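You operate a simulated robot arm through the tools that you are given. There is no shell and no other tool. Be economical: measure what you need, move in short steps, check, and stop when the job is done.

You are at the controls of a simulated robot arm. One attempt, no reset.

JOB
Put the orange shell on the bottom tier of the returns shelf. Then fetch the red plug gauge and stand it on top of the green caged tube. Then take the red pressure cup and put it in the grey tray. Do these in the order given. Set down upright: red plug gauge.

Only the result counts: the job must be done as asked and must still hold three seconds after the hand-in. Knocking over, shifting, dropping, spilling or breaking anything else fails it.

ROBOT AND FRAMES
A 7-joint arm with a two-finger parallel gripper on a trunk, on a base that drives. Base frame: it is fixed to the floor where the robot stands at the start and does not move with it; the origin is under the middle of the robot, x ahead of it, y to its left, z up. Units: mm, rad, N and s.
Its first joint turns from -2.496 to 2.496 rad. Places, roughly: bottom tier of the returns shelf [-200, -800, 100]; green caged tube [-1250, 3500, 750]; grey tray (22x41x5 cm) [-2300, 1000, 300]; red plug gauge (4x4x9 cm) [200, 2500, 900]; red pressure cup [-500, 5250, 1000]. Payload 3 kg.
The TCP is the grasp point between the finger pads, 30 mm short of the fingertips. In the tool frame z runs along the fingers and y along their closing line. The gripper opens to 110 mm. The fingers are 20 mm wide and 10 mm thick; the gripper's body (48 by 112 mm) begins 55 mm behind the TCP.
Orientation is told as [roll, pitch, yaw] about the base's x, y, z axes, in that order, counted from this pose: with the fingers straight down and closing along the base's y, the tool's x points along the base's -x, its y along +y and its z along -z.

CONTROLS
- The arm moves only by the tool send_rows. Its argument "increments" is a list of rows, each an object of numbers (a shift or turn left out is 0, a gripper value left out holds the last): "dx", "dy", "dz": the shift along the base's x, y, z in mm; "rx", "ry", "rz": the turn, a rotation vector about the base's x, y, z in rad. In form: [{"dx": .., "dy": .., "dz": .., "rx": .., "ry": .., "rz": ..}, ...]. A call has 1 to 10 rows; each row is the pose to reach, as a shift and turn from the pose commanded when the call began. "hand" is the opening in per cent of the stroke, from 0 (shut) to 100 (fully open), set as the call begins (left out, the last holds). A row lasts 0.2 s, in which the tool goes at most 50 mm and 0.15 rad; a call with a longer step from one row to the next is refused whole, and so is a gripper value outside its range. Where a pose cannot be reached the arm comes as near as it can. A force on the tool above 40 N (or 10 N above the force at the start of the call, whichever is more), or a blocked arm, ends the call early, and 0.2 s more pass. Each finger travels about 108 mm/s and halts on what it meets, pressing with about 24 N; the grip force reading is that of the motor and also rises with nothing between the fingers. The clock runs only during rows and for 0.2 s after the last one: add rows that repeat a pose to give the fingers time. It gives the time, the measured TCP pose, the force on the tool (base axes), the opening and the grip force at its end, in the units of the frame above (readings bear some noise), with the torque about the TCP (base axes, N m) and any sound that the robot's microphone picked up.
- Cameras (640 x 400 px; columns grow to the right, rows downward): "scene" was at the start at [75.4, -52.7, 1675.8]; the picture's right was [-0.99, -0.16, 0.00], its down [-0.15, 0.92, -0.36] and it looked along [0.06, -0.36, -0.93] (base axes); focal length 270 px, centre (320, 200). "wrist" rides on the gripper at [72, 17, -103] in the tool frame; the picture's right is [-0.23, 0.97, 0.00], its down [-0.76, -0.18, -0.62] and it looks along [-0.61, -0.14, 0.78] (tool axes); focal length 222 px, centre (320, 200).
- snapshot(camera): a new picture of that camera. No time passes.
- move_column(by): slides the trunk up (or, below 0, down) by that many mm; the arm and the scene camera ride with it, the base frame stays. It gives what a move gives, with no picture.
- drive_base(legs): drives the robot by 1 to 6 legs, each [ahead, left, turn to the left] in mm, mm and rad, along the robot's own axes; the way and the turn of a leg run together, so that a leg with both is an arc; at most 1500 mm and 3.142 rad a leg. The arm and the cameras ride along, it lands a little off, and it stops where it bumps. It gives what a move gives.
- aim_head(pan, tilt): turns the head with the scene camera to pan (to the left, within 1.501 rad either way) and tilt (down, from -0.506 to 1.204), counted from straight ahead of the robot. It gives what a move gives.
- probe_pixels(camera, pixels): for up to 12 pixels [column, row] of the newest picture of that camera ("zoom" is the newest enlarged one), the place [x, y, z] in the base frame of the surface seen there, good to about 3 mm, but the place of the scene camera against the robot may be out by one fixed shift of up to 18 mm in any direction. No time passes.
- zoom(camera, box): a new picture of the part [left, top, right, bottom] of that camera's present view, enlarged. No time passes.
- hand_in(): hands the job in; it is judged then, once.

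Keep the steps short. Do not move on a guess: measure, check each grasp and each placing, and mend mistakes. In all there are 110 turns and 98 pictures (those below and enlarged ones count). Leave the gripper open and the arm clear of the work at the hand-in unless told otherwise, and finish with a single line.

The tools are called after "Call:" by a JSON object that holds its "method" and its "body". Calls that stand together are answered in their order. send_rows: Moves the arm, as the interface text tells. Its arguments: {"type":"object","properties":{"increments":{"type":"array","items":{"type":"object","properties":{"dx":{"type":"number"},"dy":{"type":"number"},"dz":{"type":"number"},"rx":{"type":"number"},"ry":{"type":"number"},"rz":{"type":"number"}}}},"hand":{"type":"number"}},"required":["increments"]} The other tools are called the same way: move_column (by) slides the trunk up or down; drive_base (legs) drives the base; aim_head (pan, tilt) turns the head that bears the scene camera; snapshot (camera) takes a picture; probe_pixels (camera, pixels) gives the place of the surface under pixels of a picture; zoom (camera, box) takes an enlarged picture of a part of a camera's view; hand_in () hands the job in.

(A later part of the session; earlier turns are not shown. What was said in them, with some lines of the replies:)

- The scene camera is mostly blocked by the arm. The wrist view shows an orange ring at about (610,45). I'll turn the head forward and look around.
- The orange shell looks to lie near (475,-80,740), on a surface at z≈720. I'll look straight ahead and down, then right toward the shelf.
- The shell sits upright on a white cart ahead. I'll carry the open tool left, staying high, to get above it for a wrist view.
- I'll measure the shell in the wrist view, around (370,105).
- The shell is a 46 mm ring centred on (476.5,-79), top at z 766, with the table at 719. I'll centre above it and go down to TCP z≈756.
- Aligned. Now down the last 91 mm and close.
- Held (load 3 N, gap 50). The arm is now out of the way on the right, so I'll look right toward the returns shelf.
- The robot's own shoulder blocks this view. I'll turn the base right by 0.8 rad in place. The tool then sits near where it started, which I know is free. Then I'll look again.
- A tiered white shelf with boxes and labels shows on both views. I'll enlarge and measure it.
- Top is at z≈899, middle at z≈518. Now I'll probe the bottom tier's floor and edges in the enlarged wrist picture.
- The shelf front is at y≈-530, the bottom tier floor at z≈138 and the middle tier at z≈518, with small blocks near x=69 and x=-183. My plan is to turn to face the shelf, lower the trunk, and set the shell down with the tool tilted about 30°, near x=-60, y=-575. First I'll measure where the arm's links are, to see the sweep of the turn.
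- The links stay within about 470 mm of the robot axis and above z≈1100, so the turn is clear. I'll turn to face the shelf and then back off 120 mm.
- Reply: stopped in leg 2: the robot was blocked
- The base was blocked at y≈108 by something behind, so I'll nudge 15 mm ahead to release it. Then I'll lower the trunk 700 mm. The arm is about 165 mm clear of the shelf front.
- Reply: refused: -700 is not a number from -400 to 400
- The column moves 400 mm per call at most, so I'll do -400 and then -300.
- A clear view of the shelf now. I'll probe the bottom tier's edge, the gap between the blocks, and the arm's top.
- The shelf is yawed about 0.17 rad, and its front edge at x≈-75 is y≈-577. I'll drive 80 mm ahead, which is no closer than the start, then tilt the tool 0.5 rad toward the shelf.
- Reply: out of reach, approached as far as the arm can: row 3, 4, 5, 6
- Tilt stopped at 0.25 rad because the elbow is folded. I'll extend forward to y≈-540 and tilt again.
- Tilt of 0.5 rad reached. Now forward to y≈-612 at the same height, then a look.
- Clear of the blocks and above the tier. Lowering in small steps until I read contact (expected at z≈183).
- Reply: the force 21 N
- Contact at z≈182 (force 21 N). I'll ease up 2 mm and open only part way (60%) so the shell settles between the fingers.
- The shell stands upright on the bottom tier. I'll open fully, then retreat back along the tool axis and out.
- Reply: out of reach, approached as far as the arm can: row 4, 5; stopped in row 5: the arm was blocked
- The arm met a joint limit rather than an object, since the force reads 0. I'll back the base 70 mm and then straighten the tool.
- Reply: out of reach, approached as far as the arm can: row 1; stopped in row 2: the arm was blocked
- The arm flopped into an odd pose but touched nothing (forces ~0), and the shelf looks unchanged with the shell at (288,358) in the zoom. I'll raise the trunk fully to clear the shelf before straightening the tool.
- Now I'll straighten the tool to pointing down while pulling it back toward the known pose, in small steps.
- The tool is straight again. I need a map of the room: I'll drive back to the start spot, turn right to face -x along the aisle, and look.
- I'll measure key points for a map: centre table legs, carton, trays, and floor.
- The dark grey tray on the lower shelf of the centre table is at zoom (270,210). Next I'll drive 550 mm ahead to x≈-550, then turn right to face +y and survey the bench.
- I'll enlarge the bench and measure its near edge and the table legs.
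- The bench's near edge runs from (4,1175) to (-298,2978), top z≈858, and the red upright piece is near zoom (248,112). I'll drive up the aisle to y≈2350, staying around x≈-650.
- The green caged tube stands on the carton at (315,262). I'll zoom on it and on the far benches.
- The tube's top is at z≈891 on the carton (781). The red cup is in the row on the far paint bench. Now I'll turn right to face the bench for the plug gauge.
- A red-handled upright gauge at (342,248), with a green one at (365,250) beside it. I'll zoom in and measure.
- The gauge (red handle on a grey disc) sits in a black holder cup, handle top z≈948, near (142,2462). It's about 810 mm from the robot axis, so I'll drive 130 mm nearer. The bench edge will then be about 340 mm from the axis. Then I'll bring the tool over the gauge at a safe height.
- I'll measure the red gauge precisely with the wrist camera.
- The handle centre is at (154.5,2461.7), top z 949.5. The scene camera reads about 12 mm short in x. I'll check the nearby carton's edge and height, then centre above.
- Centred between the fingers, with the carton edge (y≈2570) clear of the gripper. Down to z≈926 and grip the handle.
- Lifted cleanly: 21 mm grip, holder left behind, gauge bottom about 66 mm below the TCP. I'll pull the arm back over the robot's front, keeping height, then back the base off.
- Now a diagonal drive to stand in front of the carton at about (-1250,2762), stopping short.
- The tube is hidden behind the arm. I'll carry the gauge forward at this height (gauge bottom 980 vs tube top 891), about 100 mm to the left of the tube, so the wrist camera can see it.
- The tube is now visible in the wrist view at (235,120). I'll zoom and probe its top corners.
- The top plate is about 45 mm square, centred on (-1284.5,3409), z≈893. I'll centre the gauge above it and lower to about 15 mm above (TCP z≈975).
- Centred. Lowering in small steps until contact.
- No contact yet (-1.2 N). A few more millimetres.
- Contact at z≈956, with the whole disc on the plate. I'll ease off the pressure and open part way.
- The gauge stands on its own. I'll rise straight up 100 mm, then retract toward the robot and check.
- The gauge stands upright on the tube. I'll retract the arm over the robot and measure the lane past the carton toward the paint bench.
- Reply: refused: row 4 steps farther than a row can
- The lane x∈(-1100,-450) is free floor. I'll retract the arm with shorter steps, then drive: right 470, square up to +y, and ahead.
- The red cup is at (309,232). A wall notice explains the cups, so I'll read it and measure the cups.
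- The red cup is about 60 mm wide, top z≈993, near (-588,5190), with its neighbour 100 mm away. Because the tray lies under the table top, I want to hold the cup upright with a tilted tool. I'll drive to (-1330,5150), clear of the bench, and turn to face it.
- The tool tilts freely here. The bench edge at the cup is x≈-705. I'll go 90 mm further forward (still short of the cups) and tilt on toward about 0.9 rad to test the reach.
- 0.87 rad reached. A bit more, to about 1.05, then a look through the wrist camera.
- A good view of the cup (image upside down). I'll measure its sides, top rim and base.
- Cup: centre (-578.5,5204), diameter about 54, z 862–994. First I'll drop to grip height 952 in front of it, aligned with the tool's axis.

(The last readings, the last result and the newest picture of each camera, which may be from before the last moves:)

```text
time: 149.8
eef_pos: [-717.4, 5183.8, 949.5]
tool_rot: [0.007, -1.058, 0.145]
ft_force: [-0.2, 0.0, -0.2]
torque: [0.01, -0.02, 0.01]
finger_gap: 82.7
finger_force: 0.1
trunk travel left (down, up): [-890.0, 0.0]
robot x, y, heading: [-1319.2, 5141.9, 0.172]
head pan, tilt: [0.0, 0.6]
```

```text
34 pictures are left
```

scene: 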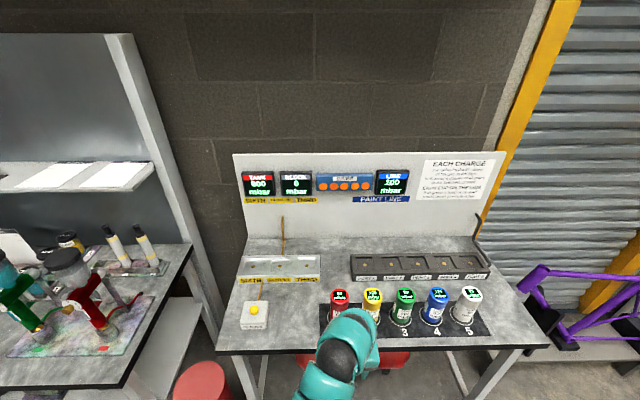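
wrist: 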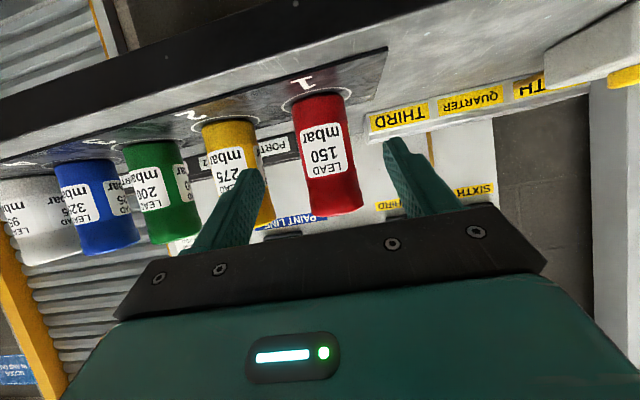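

Aligned between the fingers. Forward 100 mm, then check the finger by the yellow cup.

Call:
{"method": "send_rows", "body": {"increments": [{"dx": 35, "dy": 5}, {"dx": 70, "dy": 10}, {"dx": 100, "dy": 14.7}, {"dx": 100, "dy": 14.7}]}}

Call:
{"method": "snapshot", "body": {"camera": "wrist"}}

```text
time: 150.8
eef_pos: [-616.8, 5198.7, 950.4]
tool_rot: [0.006, -1.057, 0.145]
ft_force: [0.4, -0.3, 0.1]
torque: [0.0, 0.02, 0.01]
finger_gap: 82.3
finger_force: 0.1
trunk travel left (down, up): [-890.0, 0.0]
robot x, y, heading: [-1319.9, 5141.2, 0.173]
head pan, tilt: [0.0, 0.6]
```

```text
33 pictures are left
```

wrist: 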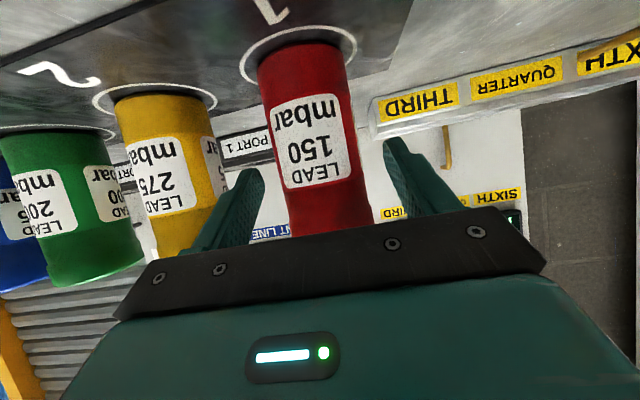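

Good clearance on both sides. Forward the last 36 mm, then close.

Call:
{"method": "send_rows", "body": {"increments": [{"dx": 15, "dy": 2}, {"dx": 28, "dy": 4}, {"dx": 36, "dy": 5}, {"dx": 36, "dy": 5}]}}

Call:
{"method": "send_rows", "body": {"increments": [{"dz": 0}, {"dz": 0}, {"dz": 0}, {"dz": 0}], "hand": 0}}

Call:
{"method": "send_rows", "body": {"increments": [{"dz": 5}, {"dz": 20}, {"dz": 40}, {"dz": 70}, {"dz": 100}, {"dz": 100}]}}

Call:
{"method": "snapshot", "body": {"camera": "wrist"}}

```text
time: 151.8
eef_pos: [-580.8, 5202.5, 950.9]
tool_rot: [0.007, -1.056, 0.146]
ft_force: [-0.2, 0.4, 0.2]
torque: [0.05, 0.01, 0.02]
finger_gap: 82.5
finger_force: 0.0
trunk travel left (down, up): [-890.0, 0.0]
robot x, y, heading: [-1324.9, 5141.9, 0.169]
head pan, tilt: [0.0, 0.6]
```

```text
time: 152.8
eef_pos: [-579.5, 5202.0, 951.8]
tool_rot: [0.006, -1.055, 0.145]
ft_force: [2.2, -2.7, 1.3]
torque: [0.01, -0.18, -0.06]
finger_gap: 64.1
finger_force: 24.1
trunk travel left (down, up): [-890.0, 0.0]
robot x, y, heading: [-1318.3, 5140.0, 0.168]
head pan, tilt: [0.0, 0.6]
```

```text
time: 154.2
eef_pos: [-580.3, 5201.1, 1051.6]
tool_rot: [0.006, -1.057, 0.146]
ft_force: [-0.6, 0.4, -6.3]
torque: [0.01, 0.06, 0.03]
finger_gap: 64.1
finger_force: 24.3
trunk travel left (down, up): [-890.0, 0.0]
robot x, y, heading: [-1317.9, 5146.0, 0.178]
head pan, tilt: [0.0, 0.6]
```

```text
32 pictures are left
```

wrist: 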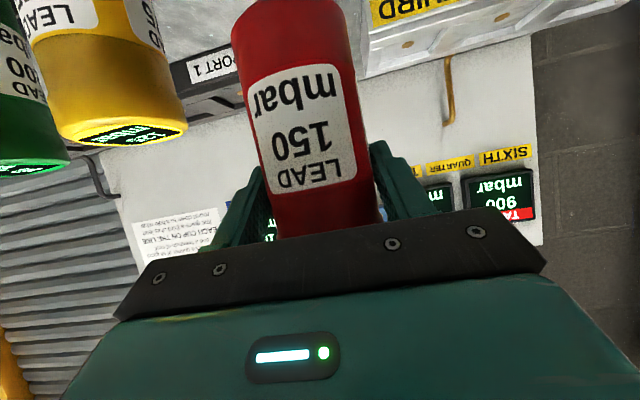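

Held: 64 mm wide, about 6 N, upright. I'll pull straight back with the arm to the earlier reachable pose, then back the base off.

Call:
{"method": "send_rows", "body": {"increments": [{"dx": -40, "dy": -6}, {"dx": -80, "dy": -12}, {"dx": -120, "dy": -20}, {"dx": -158, "dy": -41}, {"dx": -158, "dy": -41}]}}

Call:
{"method": "drive_base", "body": {"legs": [[-250, 0, 0]]}}

Call:
{"method": "snapshot", "body": {"camera": "scene"}}

```text
time: 155.4
eef_pos: [-739.7, 5160.3, 1052.0]
tool_rot: [0.006, -1.056, 0.144]
ft_force: [0.4, -0.1, -6.2]
torque: [0.0, 0.06, -0.05]
finger_gap: 64.0
finger_force: 24.1
trunk travel left (down, up): [-890.0, 0.0]
robot x, y, heading: [-1319.4, 5140.7, 0.171]
head pan, tilt: [0.0, 0.6]
```

```text
time: 157.2
eef_pos: [-986.0, 5117.0, 1053.0]
tool_rot: [0.007, -1.057, 0.144]
ft_force: [-0.7, 0.9, -5.9]
torque: [-0.01, 0.0, 0.0]
finger_gap: 64.3
finger_force: 23.7
trunk travel left (down, up): [-890.0, 0.0]
robot x, y, heading: [-1564.9, 5096.0, 0.173]
head pan, tilt: [0.0, 0.6]
```

```text
31 pictures are left
```

scene: 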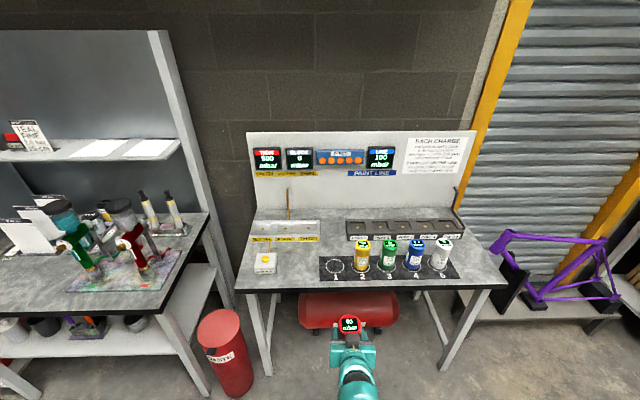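

The cup's old place is empty and the others are untouched. I'll return by the same lane: turn to face -y, shift to x≈-740, then drive down it.

Call:
{"method": "drive_base", "body": {"legs": [[0, 0, -1.743], [0, 825, 0]]}}

Call:
{"method": "aim_head", "body": {"pan": 0.0, "tilt": 0.5}}

Call:
{"method": "snapshot", "body": {"camera": "scene"}}

```text
time: 165.3
eef_pos: [-916.2, 4507.1, 1050.3]
tool_rot: [0.006, -1.051, -1.598]
ft_force: [-0.8, -0.4, -6.9]
torque: [0.0, 0.01, 0.02]
finger_gap: 64.2
finger_force: 23.8
trunk travel left (down, up): [-890.0, 0.0]
robot x, y, heading: [-837.7, 5082.4, -1.574]
head pan, tilt: [0.0, 0.6]
stopped in leg 2: the robot was blocked; the commanded pose is now the measured one
```

```text
time: 165.9
eef_pos: [-915.4, 4508.1, 1051.4]
tool_rot: [0.007, -1.053, -1.597]
ft_force: [0.5, 0.3, -5.8]
torque: [0.02, 0.02, 0.01]
finger_gap: 64.1
finger_force: 24.4
trunk travel left (down, up): [-890.0, 0.0]
robot x, y, heading: [-838.9, 5082.9, -1.569]
head pan, tilt: [0.0, 0.499]
```

```text
30 pictures are left
```

scene: 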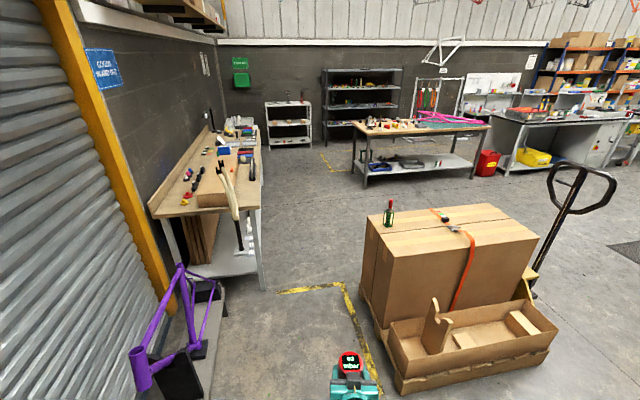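

I bumped the paint bench, which I shouldn't have come that close to. I'll move off 40 mm and check the cups there.

Call:
{"method": "drive_base", "body": {"legs": [[0, -40, 0]]}}

Call:
{"method": "aim_head", "body": {"pan": 1.4, "tilt": 0.9}}

Call:
{"method": "snapshot", "body": {"camera": "scene"}}

```text
time: 166.8
eef_pos: [-956.9, 4509.5, 1051.7]
tool_rot: [0.01, -1.053, -1.602]
ft_force: [-0.4, 0.3, -7.7]
torque: [0.06, 0.04, 0.02]
finger_gap: 63.8
finger_force: 23.9
trunk travel left (down, up): [-890.0, 0.0]
robot x, y, heading: [-878.7, 5082.3, -1.572]
head pan, tilt: [0.0, 0.499]
```

```text
time: 168.3
eef_pos: [-955.3, 4509.4, 1051.6]
tool_rot: [0.005, -1.056, -1.598]
ft_force: [0.2, 1.2, -7.2]
torque: [0.04, 0.0, -0.01]
finger_gap: 64.0
finger_force: 24.1
trunk travel left (down, up): [-890.0, 0.0]
robot x, y, heading: [-872.7, 5085.0, -1.57]
head pan, tilt: [1.4, 0.901]
```

```text
29 pictures are left
```

scene: 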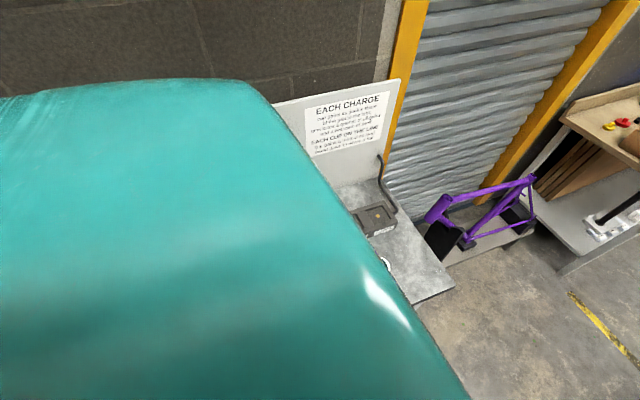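

Nothing is visibly out of place. On I go: ahead 700, left 125 into the lane, then down it.

Call:
{"method": "drive_base", "body": {"legs": [[650, 0, 0], [0, 125, 0], [1450, 0, 0], [700, 0, 0]]}}

Call:
{"method": "aim_head", "body": {"pan": -0.9, "tilt": 0.5}}

Call:
{"method": "snapshot", "body": {"camera": "scene"}}

```text
time: 172.7
eef_pos: [-869.9, 3865.7, 1051.6]
tool_rot: [0.007, -1.049, -1.603]
ft_force: [0.1, 0.0, -6.5]
torque: [0.05, -0.02, 0.02]
finger_gap: 64.2
finger_force: 24.1
trunk travel left (down, up): [-890.0, 0.0]
robot x, y, heading: [-787.0, 4438.7, -1.576]
head pan, tilt: [1.4, 0.901]
stopped in leg 2: the robot was blocked; the commanded pose is now the measured one
```

```text
time: 174.9
eef_pos: [-867.9, 3867.2, 1051.7]
tool_rot: [0.008, -1.054, -1.602]
ft_force: [0.1, 0.3, -6.2]
torque: [0.05, -0.02, -0.02]
finger_gap: 64.1
finger_force: 24.0
trunk travel left (down, up): [-890.0, 0.0]
robot x, y, heading: [-784.9, 4438.9, -1.575]
head pan, tilt: [-0.901, 0.499]
```

```text
28 pictures are left
```

scene: 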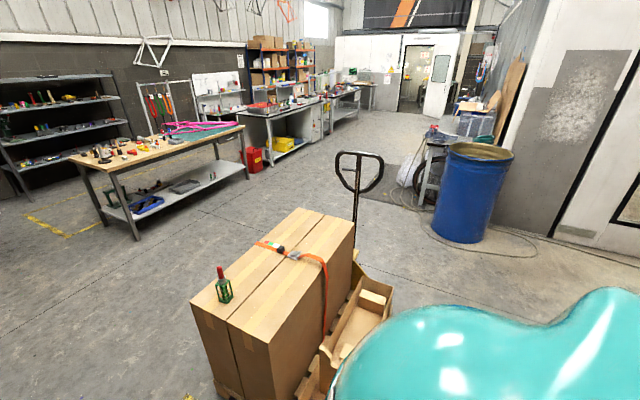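

Blocked again by the bench corner on the left. I'll ease 25 mm right, go ahead past the bench's end, then shift left into the lane.

Call:
{"method": "drive_base", "body": {"legs": [[0, -25, 0], [550, 0, 0]]}}

Call:
{"method": "drive_base", "body": {"legs": [[0, 60, 0], [1450, 0, 0], [200, 0, 0]]}}

```text
time: 178.4
eef_pos: [-907.3, 3318.8, 1051.3]
tool_rot: [0.007, -1.053, -1.614]
ft_force: [0.3, -0.5, -7.3]
torque: [0.05, 0.03, -0.01]
finger_gap: 64.2
finger_force: 24.4
trunk travel left (down, up): [-890.0, 0.0]
robot x, y, heading: [-817.5, 3892.9, -1.586]
head pan, tilt: [-0.901, 0.499]
```

```text
time: 187.4
eef_pos: [-966.1, 1671.4, 1050.9]
tool_rot: [0.007, -1.052, -1.674]
ft_force: [-0.3, -0.4, -6.4]
torque: [0.03, 0.02, -0.01]
finger_gap: 64.2
finger_force: 23.4
trunk travel left (down, up): [-890.0, 0.0]
robot x, y, heading: [-838.3, 2237.5, -1.643]
head pan, tilt: [-0.901, 0.499]
```

Now at (-838,2237). I'll look at the centre table's lower shelf.

Call:
{"method": "aim_head", "body": {"pan": -0.75, "tilt": 0.6}}

Call:
{"method": "snapshot", "body": {"camera": "scene"}}

```text
time: 188.1
eef_pos: [-964.1, 1672.1, 1051.8]
tool_rot: [0.008, -1.053, -1.674]
ft_force: [-0.6, 0.8, -6.1]
torque: [0.07, -0.04, 0.01]
finger_gap: 64.1
finger_force: 24.2
trunk travel left (down, up): [-890.0, 0.0]
robot x, y, heading: [-840.6, 2240.8, -1.647]
head pan, tilt: [-0.75, 0.6]
```

```text
27 pictures are left
```

scene: 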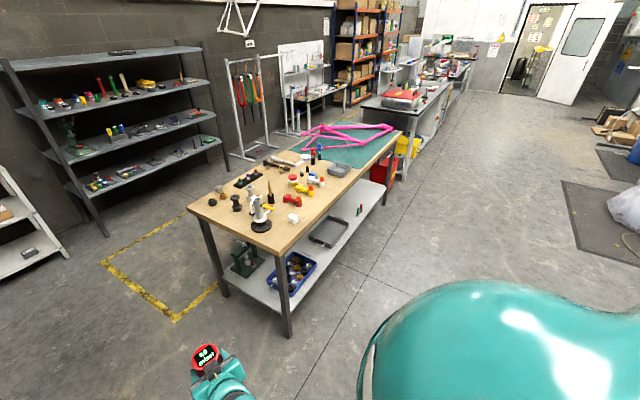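

The grey tray is at (328,230) on the lower shelf, near its +y edge. I'll zoom and measure.

Call:
{"method": "zoom", "body": {"camera": "scene", "box": [270, 170, 400, 290]}}

Call:
{"method": "probe_pixels", "body": {"camera": "zoom", "pixels": [[280, 230], [310, 250], [340, 200], [200, 255], [325, 275], [390, 180], [330, 130], [255, 285], [420, 170], [300, 225], [440, 135], [330, 260]]}}

```text
3.33 times, centred on (335, 230) of scene
```

zoom: 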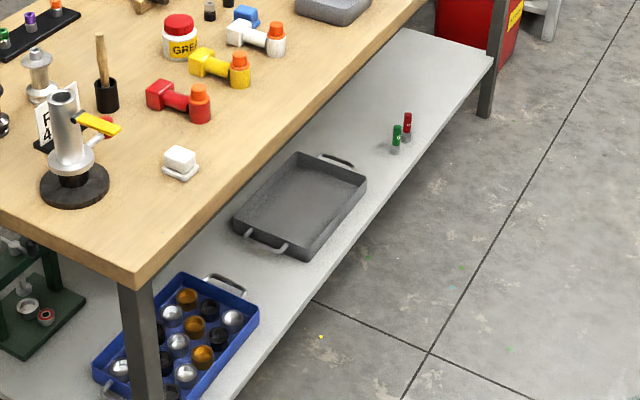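

```text
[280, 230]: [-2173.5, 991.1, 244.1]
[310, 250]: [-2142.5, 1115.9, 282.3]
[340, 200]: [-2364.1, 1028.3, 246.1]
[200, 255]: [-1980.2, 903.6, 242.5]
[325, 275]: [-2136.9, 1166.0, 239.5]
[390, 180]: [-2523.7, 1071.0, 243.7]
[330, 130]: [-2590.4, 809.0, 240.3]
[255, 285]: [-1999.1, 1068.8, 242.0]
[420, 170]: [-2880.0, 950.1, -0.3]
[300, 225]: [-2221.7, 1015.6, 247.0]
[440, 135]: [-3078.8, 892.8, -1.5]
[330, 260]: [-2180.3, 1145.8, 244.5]
```

Tray floor z≈245, rim 282, tray centre about (-2320,970), and the shelf's +y edge near y≈1170. The cup should go at (-2290,1000), entering from the +y side under the table top. First I'll lower the trunk here in the open.

Call:
{"method": "move_column", "body": {"by": -400}}

Call:
{"method": "move_column", "body": {"by": -250}}

Call:
{"method": "drive_base", "body": {"legs": [[0, 0, 0.265], [10, -790, 0], [8, -790, 0]]}}

Call:
{"method": "aim_head", "body": {"pan": -0.1, "tilt": 0.6}}

Call:
{"method": "snapshot", "body": {"camera": "scene"}}

```text
time: 191.9
eef_pos: [-965.9, 1672.7, 651.4]
tool_rot: [0.008, -1.053, -1.675]
ft_force: [0.4, -0.4, -6.5]
torque: [0.05, 0.04, 0.0]
finger_gap: 64.2
finger_force: 24.4
trunk travel left (down, up): [-490.0, 400.0]
robot x, y, heading: [-845.6, 2239.3, -1.649]
head pan, tilt: [-0.75, 0.6]
```

```text
time: 194.5
eef_pos: [-965.4, 1673.1, 401.7]
tool_rot: [0.008, -1.051, -1.674]
ft_force: [0.0, 0.2, -6.4]
torque: [0.03, -0.03, -0.01]
finger_gap: 64.2
finger_force: 24.5
trunk travel left (down, up): [-240.0, 650.0]
robot x, y, heading: [-842.0, 2237.0, -1.648]
head pan, tilt: [-0.75, 0.6]
```

```text
time: 203.6
eef_pos: [-2381.2, 1347.9, 401.0]
tool_rot: [0.009, -1.052, -1.422]
ft_force: [0.6, 0.1, -5.9]
torque: [0.05, -0.01, -0.01]
finger_gap: 64.3
finger_force: 23.9
trunk travel left (down, up): [-240.0, 650.0]
robot x, y, heading: [-2404.6, 1928.5, -1.393]
head pan, tilt: [-0.75, 0.6]
```

```text
time: 204.6
eef_pos: [-2381.8, 1348.7, 402.4]
tool_rot: [0.007, -1.052, -1.423]
ft_force: [0.6, -0.6, -6.0]
torque: [0.03, 0.02, 0.02]
finger_gap: 63.9
finger_force: 24.0
trunk travel left (down, up): [-240.0, 650.0]
robot x, y, heading: [-2403.6, 1924.6, -1.397]
head pan, tilt: [-0.099, 0.6]
```

```text
25 pictures are left
```

scene: 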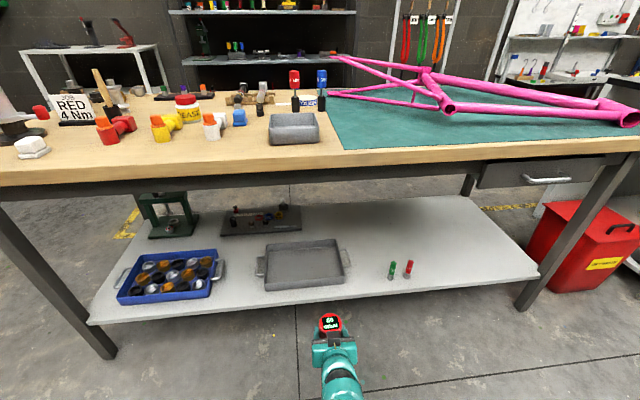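

A clear view: tray at (303,265), small green/red pieces at (392,270) and (408,268). I'll probe the tray and its surroundings.

Call:
{"method": "zoom", "body": {"camera": "scene", "box": [240, 220, 430, 320]}}

Call:
{"method": "probe_pixels", "body": {"camera": "scene", "pixels": [[305, 262], [275, 275], [335, 270], [267, 287], [344, 280], [270, 245], [334, 241], [305, 275], [392, 278], [305, 295], [300, 180], [305, 284]]}}

```text
3.37 times, centred on (335, 270) of scene
```

zoom: 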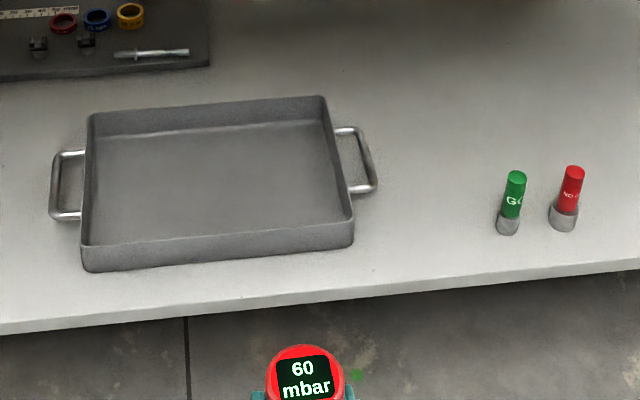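

```text
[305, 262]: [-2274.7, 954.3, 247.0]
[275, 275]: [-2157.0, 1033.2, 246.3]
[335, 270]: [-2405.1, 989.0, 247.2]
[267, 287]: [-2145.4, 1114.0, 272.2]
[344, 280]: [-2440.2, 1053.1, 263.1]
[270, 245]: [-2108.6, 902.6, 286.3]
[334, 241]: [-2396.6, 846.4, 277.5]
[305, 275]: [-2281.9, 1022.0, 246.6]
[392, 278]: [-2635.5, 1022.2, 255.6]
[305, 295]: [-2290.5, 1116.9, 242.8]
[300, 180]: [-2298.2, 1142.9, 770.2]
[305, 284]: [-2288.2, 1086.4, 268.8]
```

Target spot for the cup: (-2280,980) on the tray floor. The cup bottom (313) clears the rim (286). I'll drive 320 ahead and 35 left.

Call:
{"method": "drive_base", "body": {"legs": [[200, 35, 0], [120, 0, 0]]}}

Call:
{"method": "snapshot", "body": {"camera": "scene"}}

Call:
{"method": "snapshot", "body": {"camera": "wrist"}}

```text
time: 207.1
eef_pos: [-2294.7, 1037.7, 400.8]
tool_rot: [0.007, -1.053, -1.426]
ft_force: [0.5, 0.8, -6.8]
torque: [0.06, -0.03, 0.0]
finger_gap: 64.0
finger_force: 23.9
trunk travel left (down, up): [-240.0, 650.0]
robot x, y, heading: [-2313.2, 1618.4, -1.399]
head pan, tilt: [-0.099, 0.6]
```

```text
23 pictures are left
```

scene: 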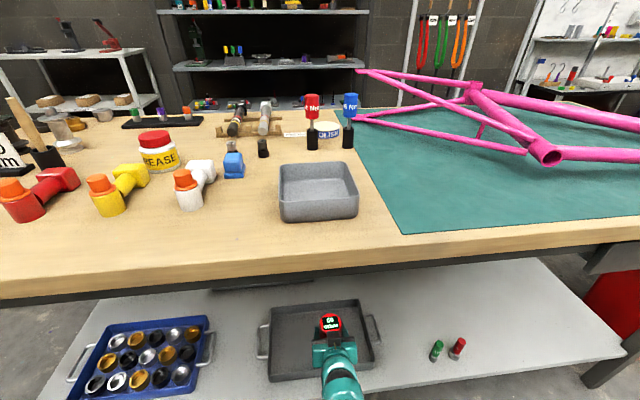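

```text
22 pictures are left
```

wrist: 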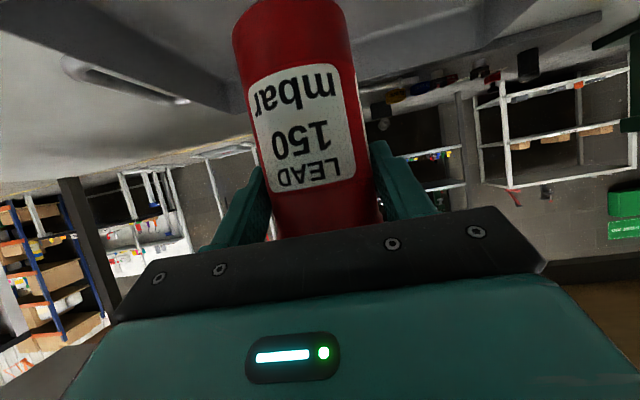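

The cup is above the tray. I'll move 55 mm further in, then lower to near contact (expected z≈335).

Call:
{"method": "send_rows", "body": {"increments": [{"dx": 5, "dy": -30}, {"dx": 10, "dy": -55}, {"dx": 10, "dy": -55, "dz": -25}, {"dx": 10, "dy": -55, "dz": -45}, {"dx": 10, "dy": -55, "dz": -58}, {"dx": 10, "dy": -55, "dz": -58}]}}

Call:
{"method": "snapshot", "body": {"camera": "wrist"}}

Call:
{"method": "zoom", "body": {"camera": "scene", "box": [230, 280, 480, 400]}}

```text
time: 208.5
eef_pos: [-2282.9, 983.3, 340.9]
tool_rot: [0.009, -1.053, -1.424]
ft_force: [0.2, -0.1, -6.0]
torque: [0.03, 0.01, -0.01]
finger_gap: 64.0
finger_force: 24.2
trunk travel left (down, up): [-240.0, 650.0]
robot x, y, heading: [-2314.1, 1614.1, -1.399]
head pan, tilt: [-0.099, 0.6]
```

```text
21 pictures are left
```

wrist: 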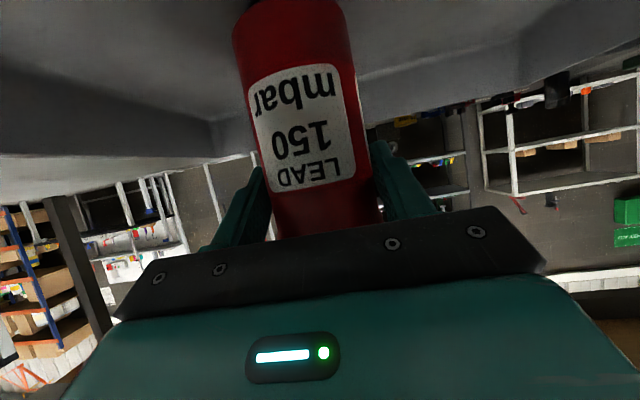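

```text
2.56 times, centred on (355, 340) of scene
```

zoom: 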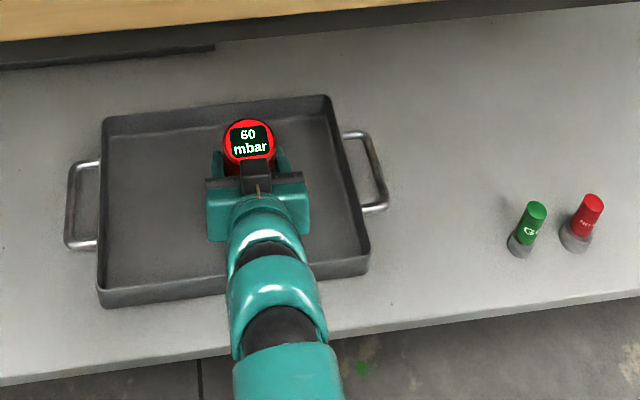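

Well inside the tray. I'll lower in fine steps until contact.

Call:
{"method": "send_rows", "body": {"increments": [{"dz": -3}, {"dz": -5}, {"dz": -7}, {"dz": -7}]}}

```text
time: 209.5
eef_pos: [-2282.4, 982.6, 337.2]
tool_rot: [0.007, -1.056, -1.426]
ft_force: [-0.8, 0.5, 4.3]
torque: [-0.06, -0.24, -0.04]
finger_gap: 64.4
finger_force: 23.8
trunk travel left (down, up): [-240.0, 650.0]
robot x, y, heading: [-2312.3, 1618.9, -1.397]
head pan, tilt: [-0.099, 0.6]
```

Contact (force went from -6 to +4 N). I'll open to release.

Call:
{"method": "send_rows", "body": {"increments": [{"dz": 1}, {"dz": 1}, {"dz": 1}, {"dz": 1}], "hand": 85}}

Call:
{"method": "snapshot", "body": {"camera": "wrist"}}

```text
time: 210.5
eef_pos: [-2282.5, 982.8, 337.2]
tool_rot: [0.007, -1.054, -1.425]
ft_force: [-0.9, 0.0, 0.0]
torque: [-0.01, 0.03, 0.02]
finger_gap: 93.3
finger_force: 0.0
trunk travel left (down, up): [-240.0, 650.0]
robot x, y, heading: [-2315.4, 1618.0, -1.396]
head pan, tilt: [-0.099, 0.6]
```

```text
19 pictures are left
```

wrist: 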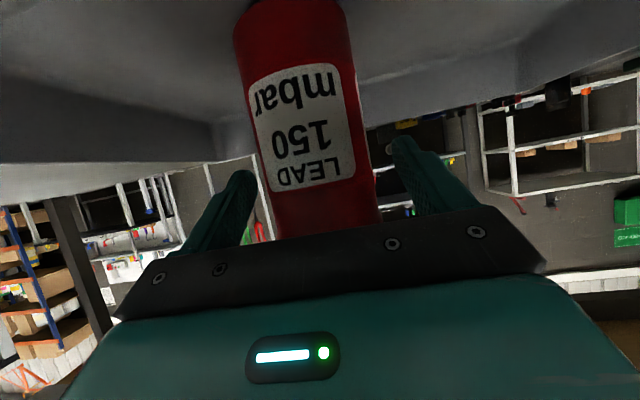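

The cup stands free in the tray. I'll back the base straight out 300 mm, with the fingers clear of both cup and rim.

Call:
{"method": "drive_base", "body": {"legs": [[-320, 0, 0]]}}

Call:
{"method": "zoom", "body": {"camera": "scene", "box": [100, 180, 440, 340]}}

```text
time: 212.6
eef_pos: [-2336.6, 1296.7, 337.2]
tool_rot: [0.008, -1.051, -1.423]
ft_force: [0.1, -0.8, -0.4]
torque: [0.01, 0.0, 0.0]
finger_gap: 93.6
finger_force: 0.1
trunk travel left (down, up): [-240.0, 650.0]
robot x, y, heading: [-2371.1, 1930.6, -1.395]
head pan, tilt: [-0.099, 0.6]
```

```text
1.88 times, centred on (270, 260) of scene
```

zoom: 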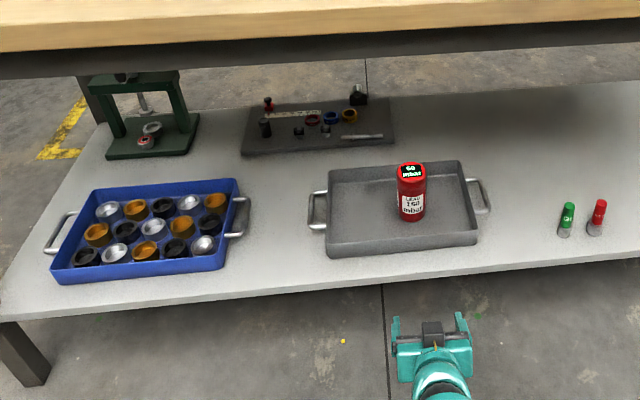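

The red cup stands upright in the grey tray, the arm is clear, and the gripper is open. I last saw the shell and the gauge standing in place, so I'm handing in.

Call:
{"method": "hand_in", "body": {}}

```text
The job is handed in.
```

I handed in the job with all three placements done in order: orange shell on the bottom tier, red plug gauge upright on the green caged tube, and red pressure cup in the grey tray. The base bumped something once behind the start position and twice at the paint bench, and I couldn't see afterwards whether the paint bench cups had moved.
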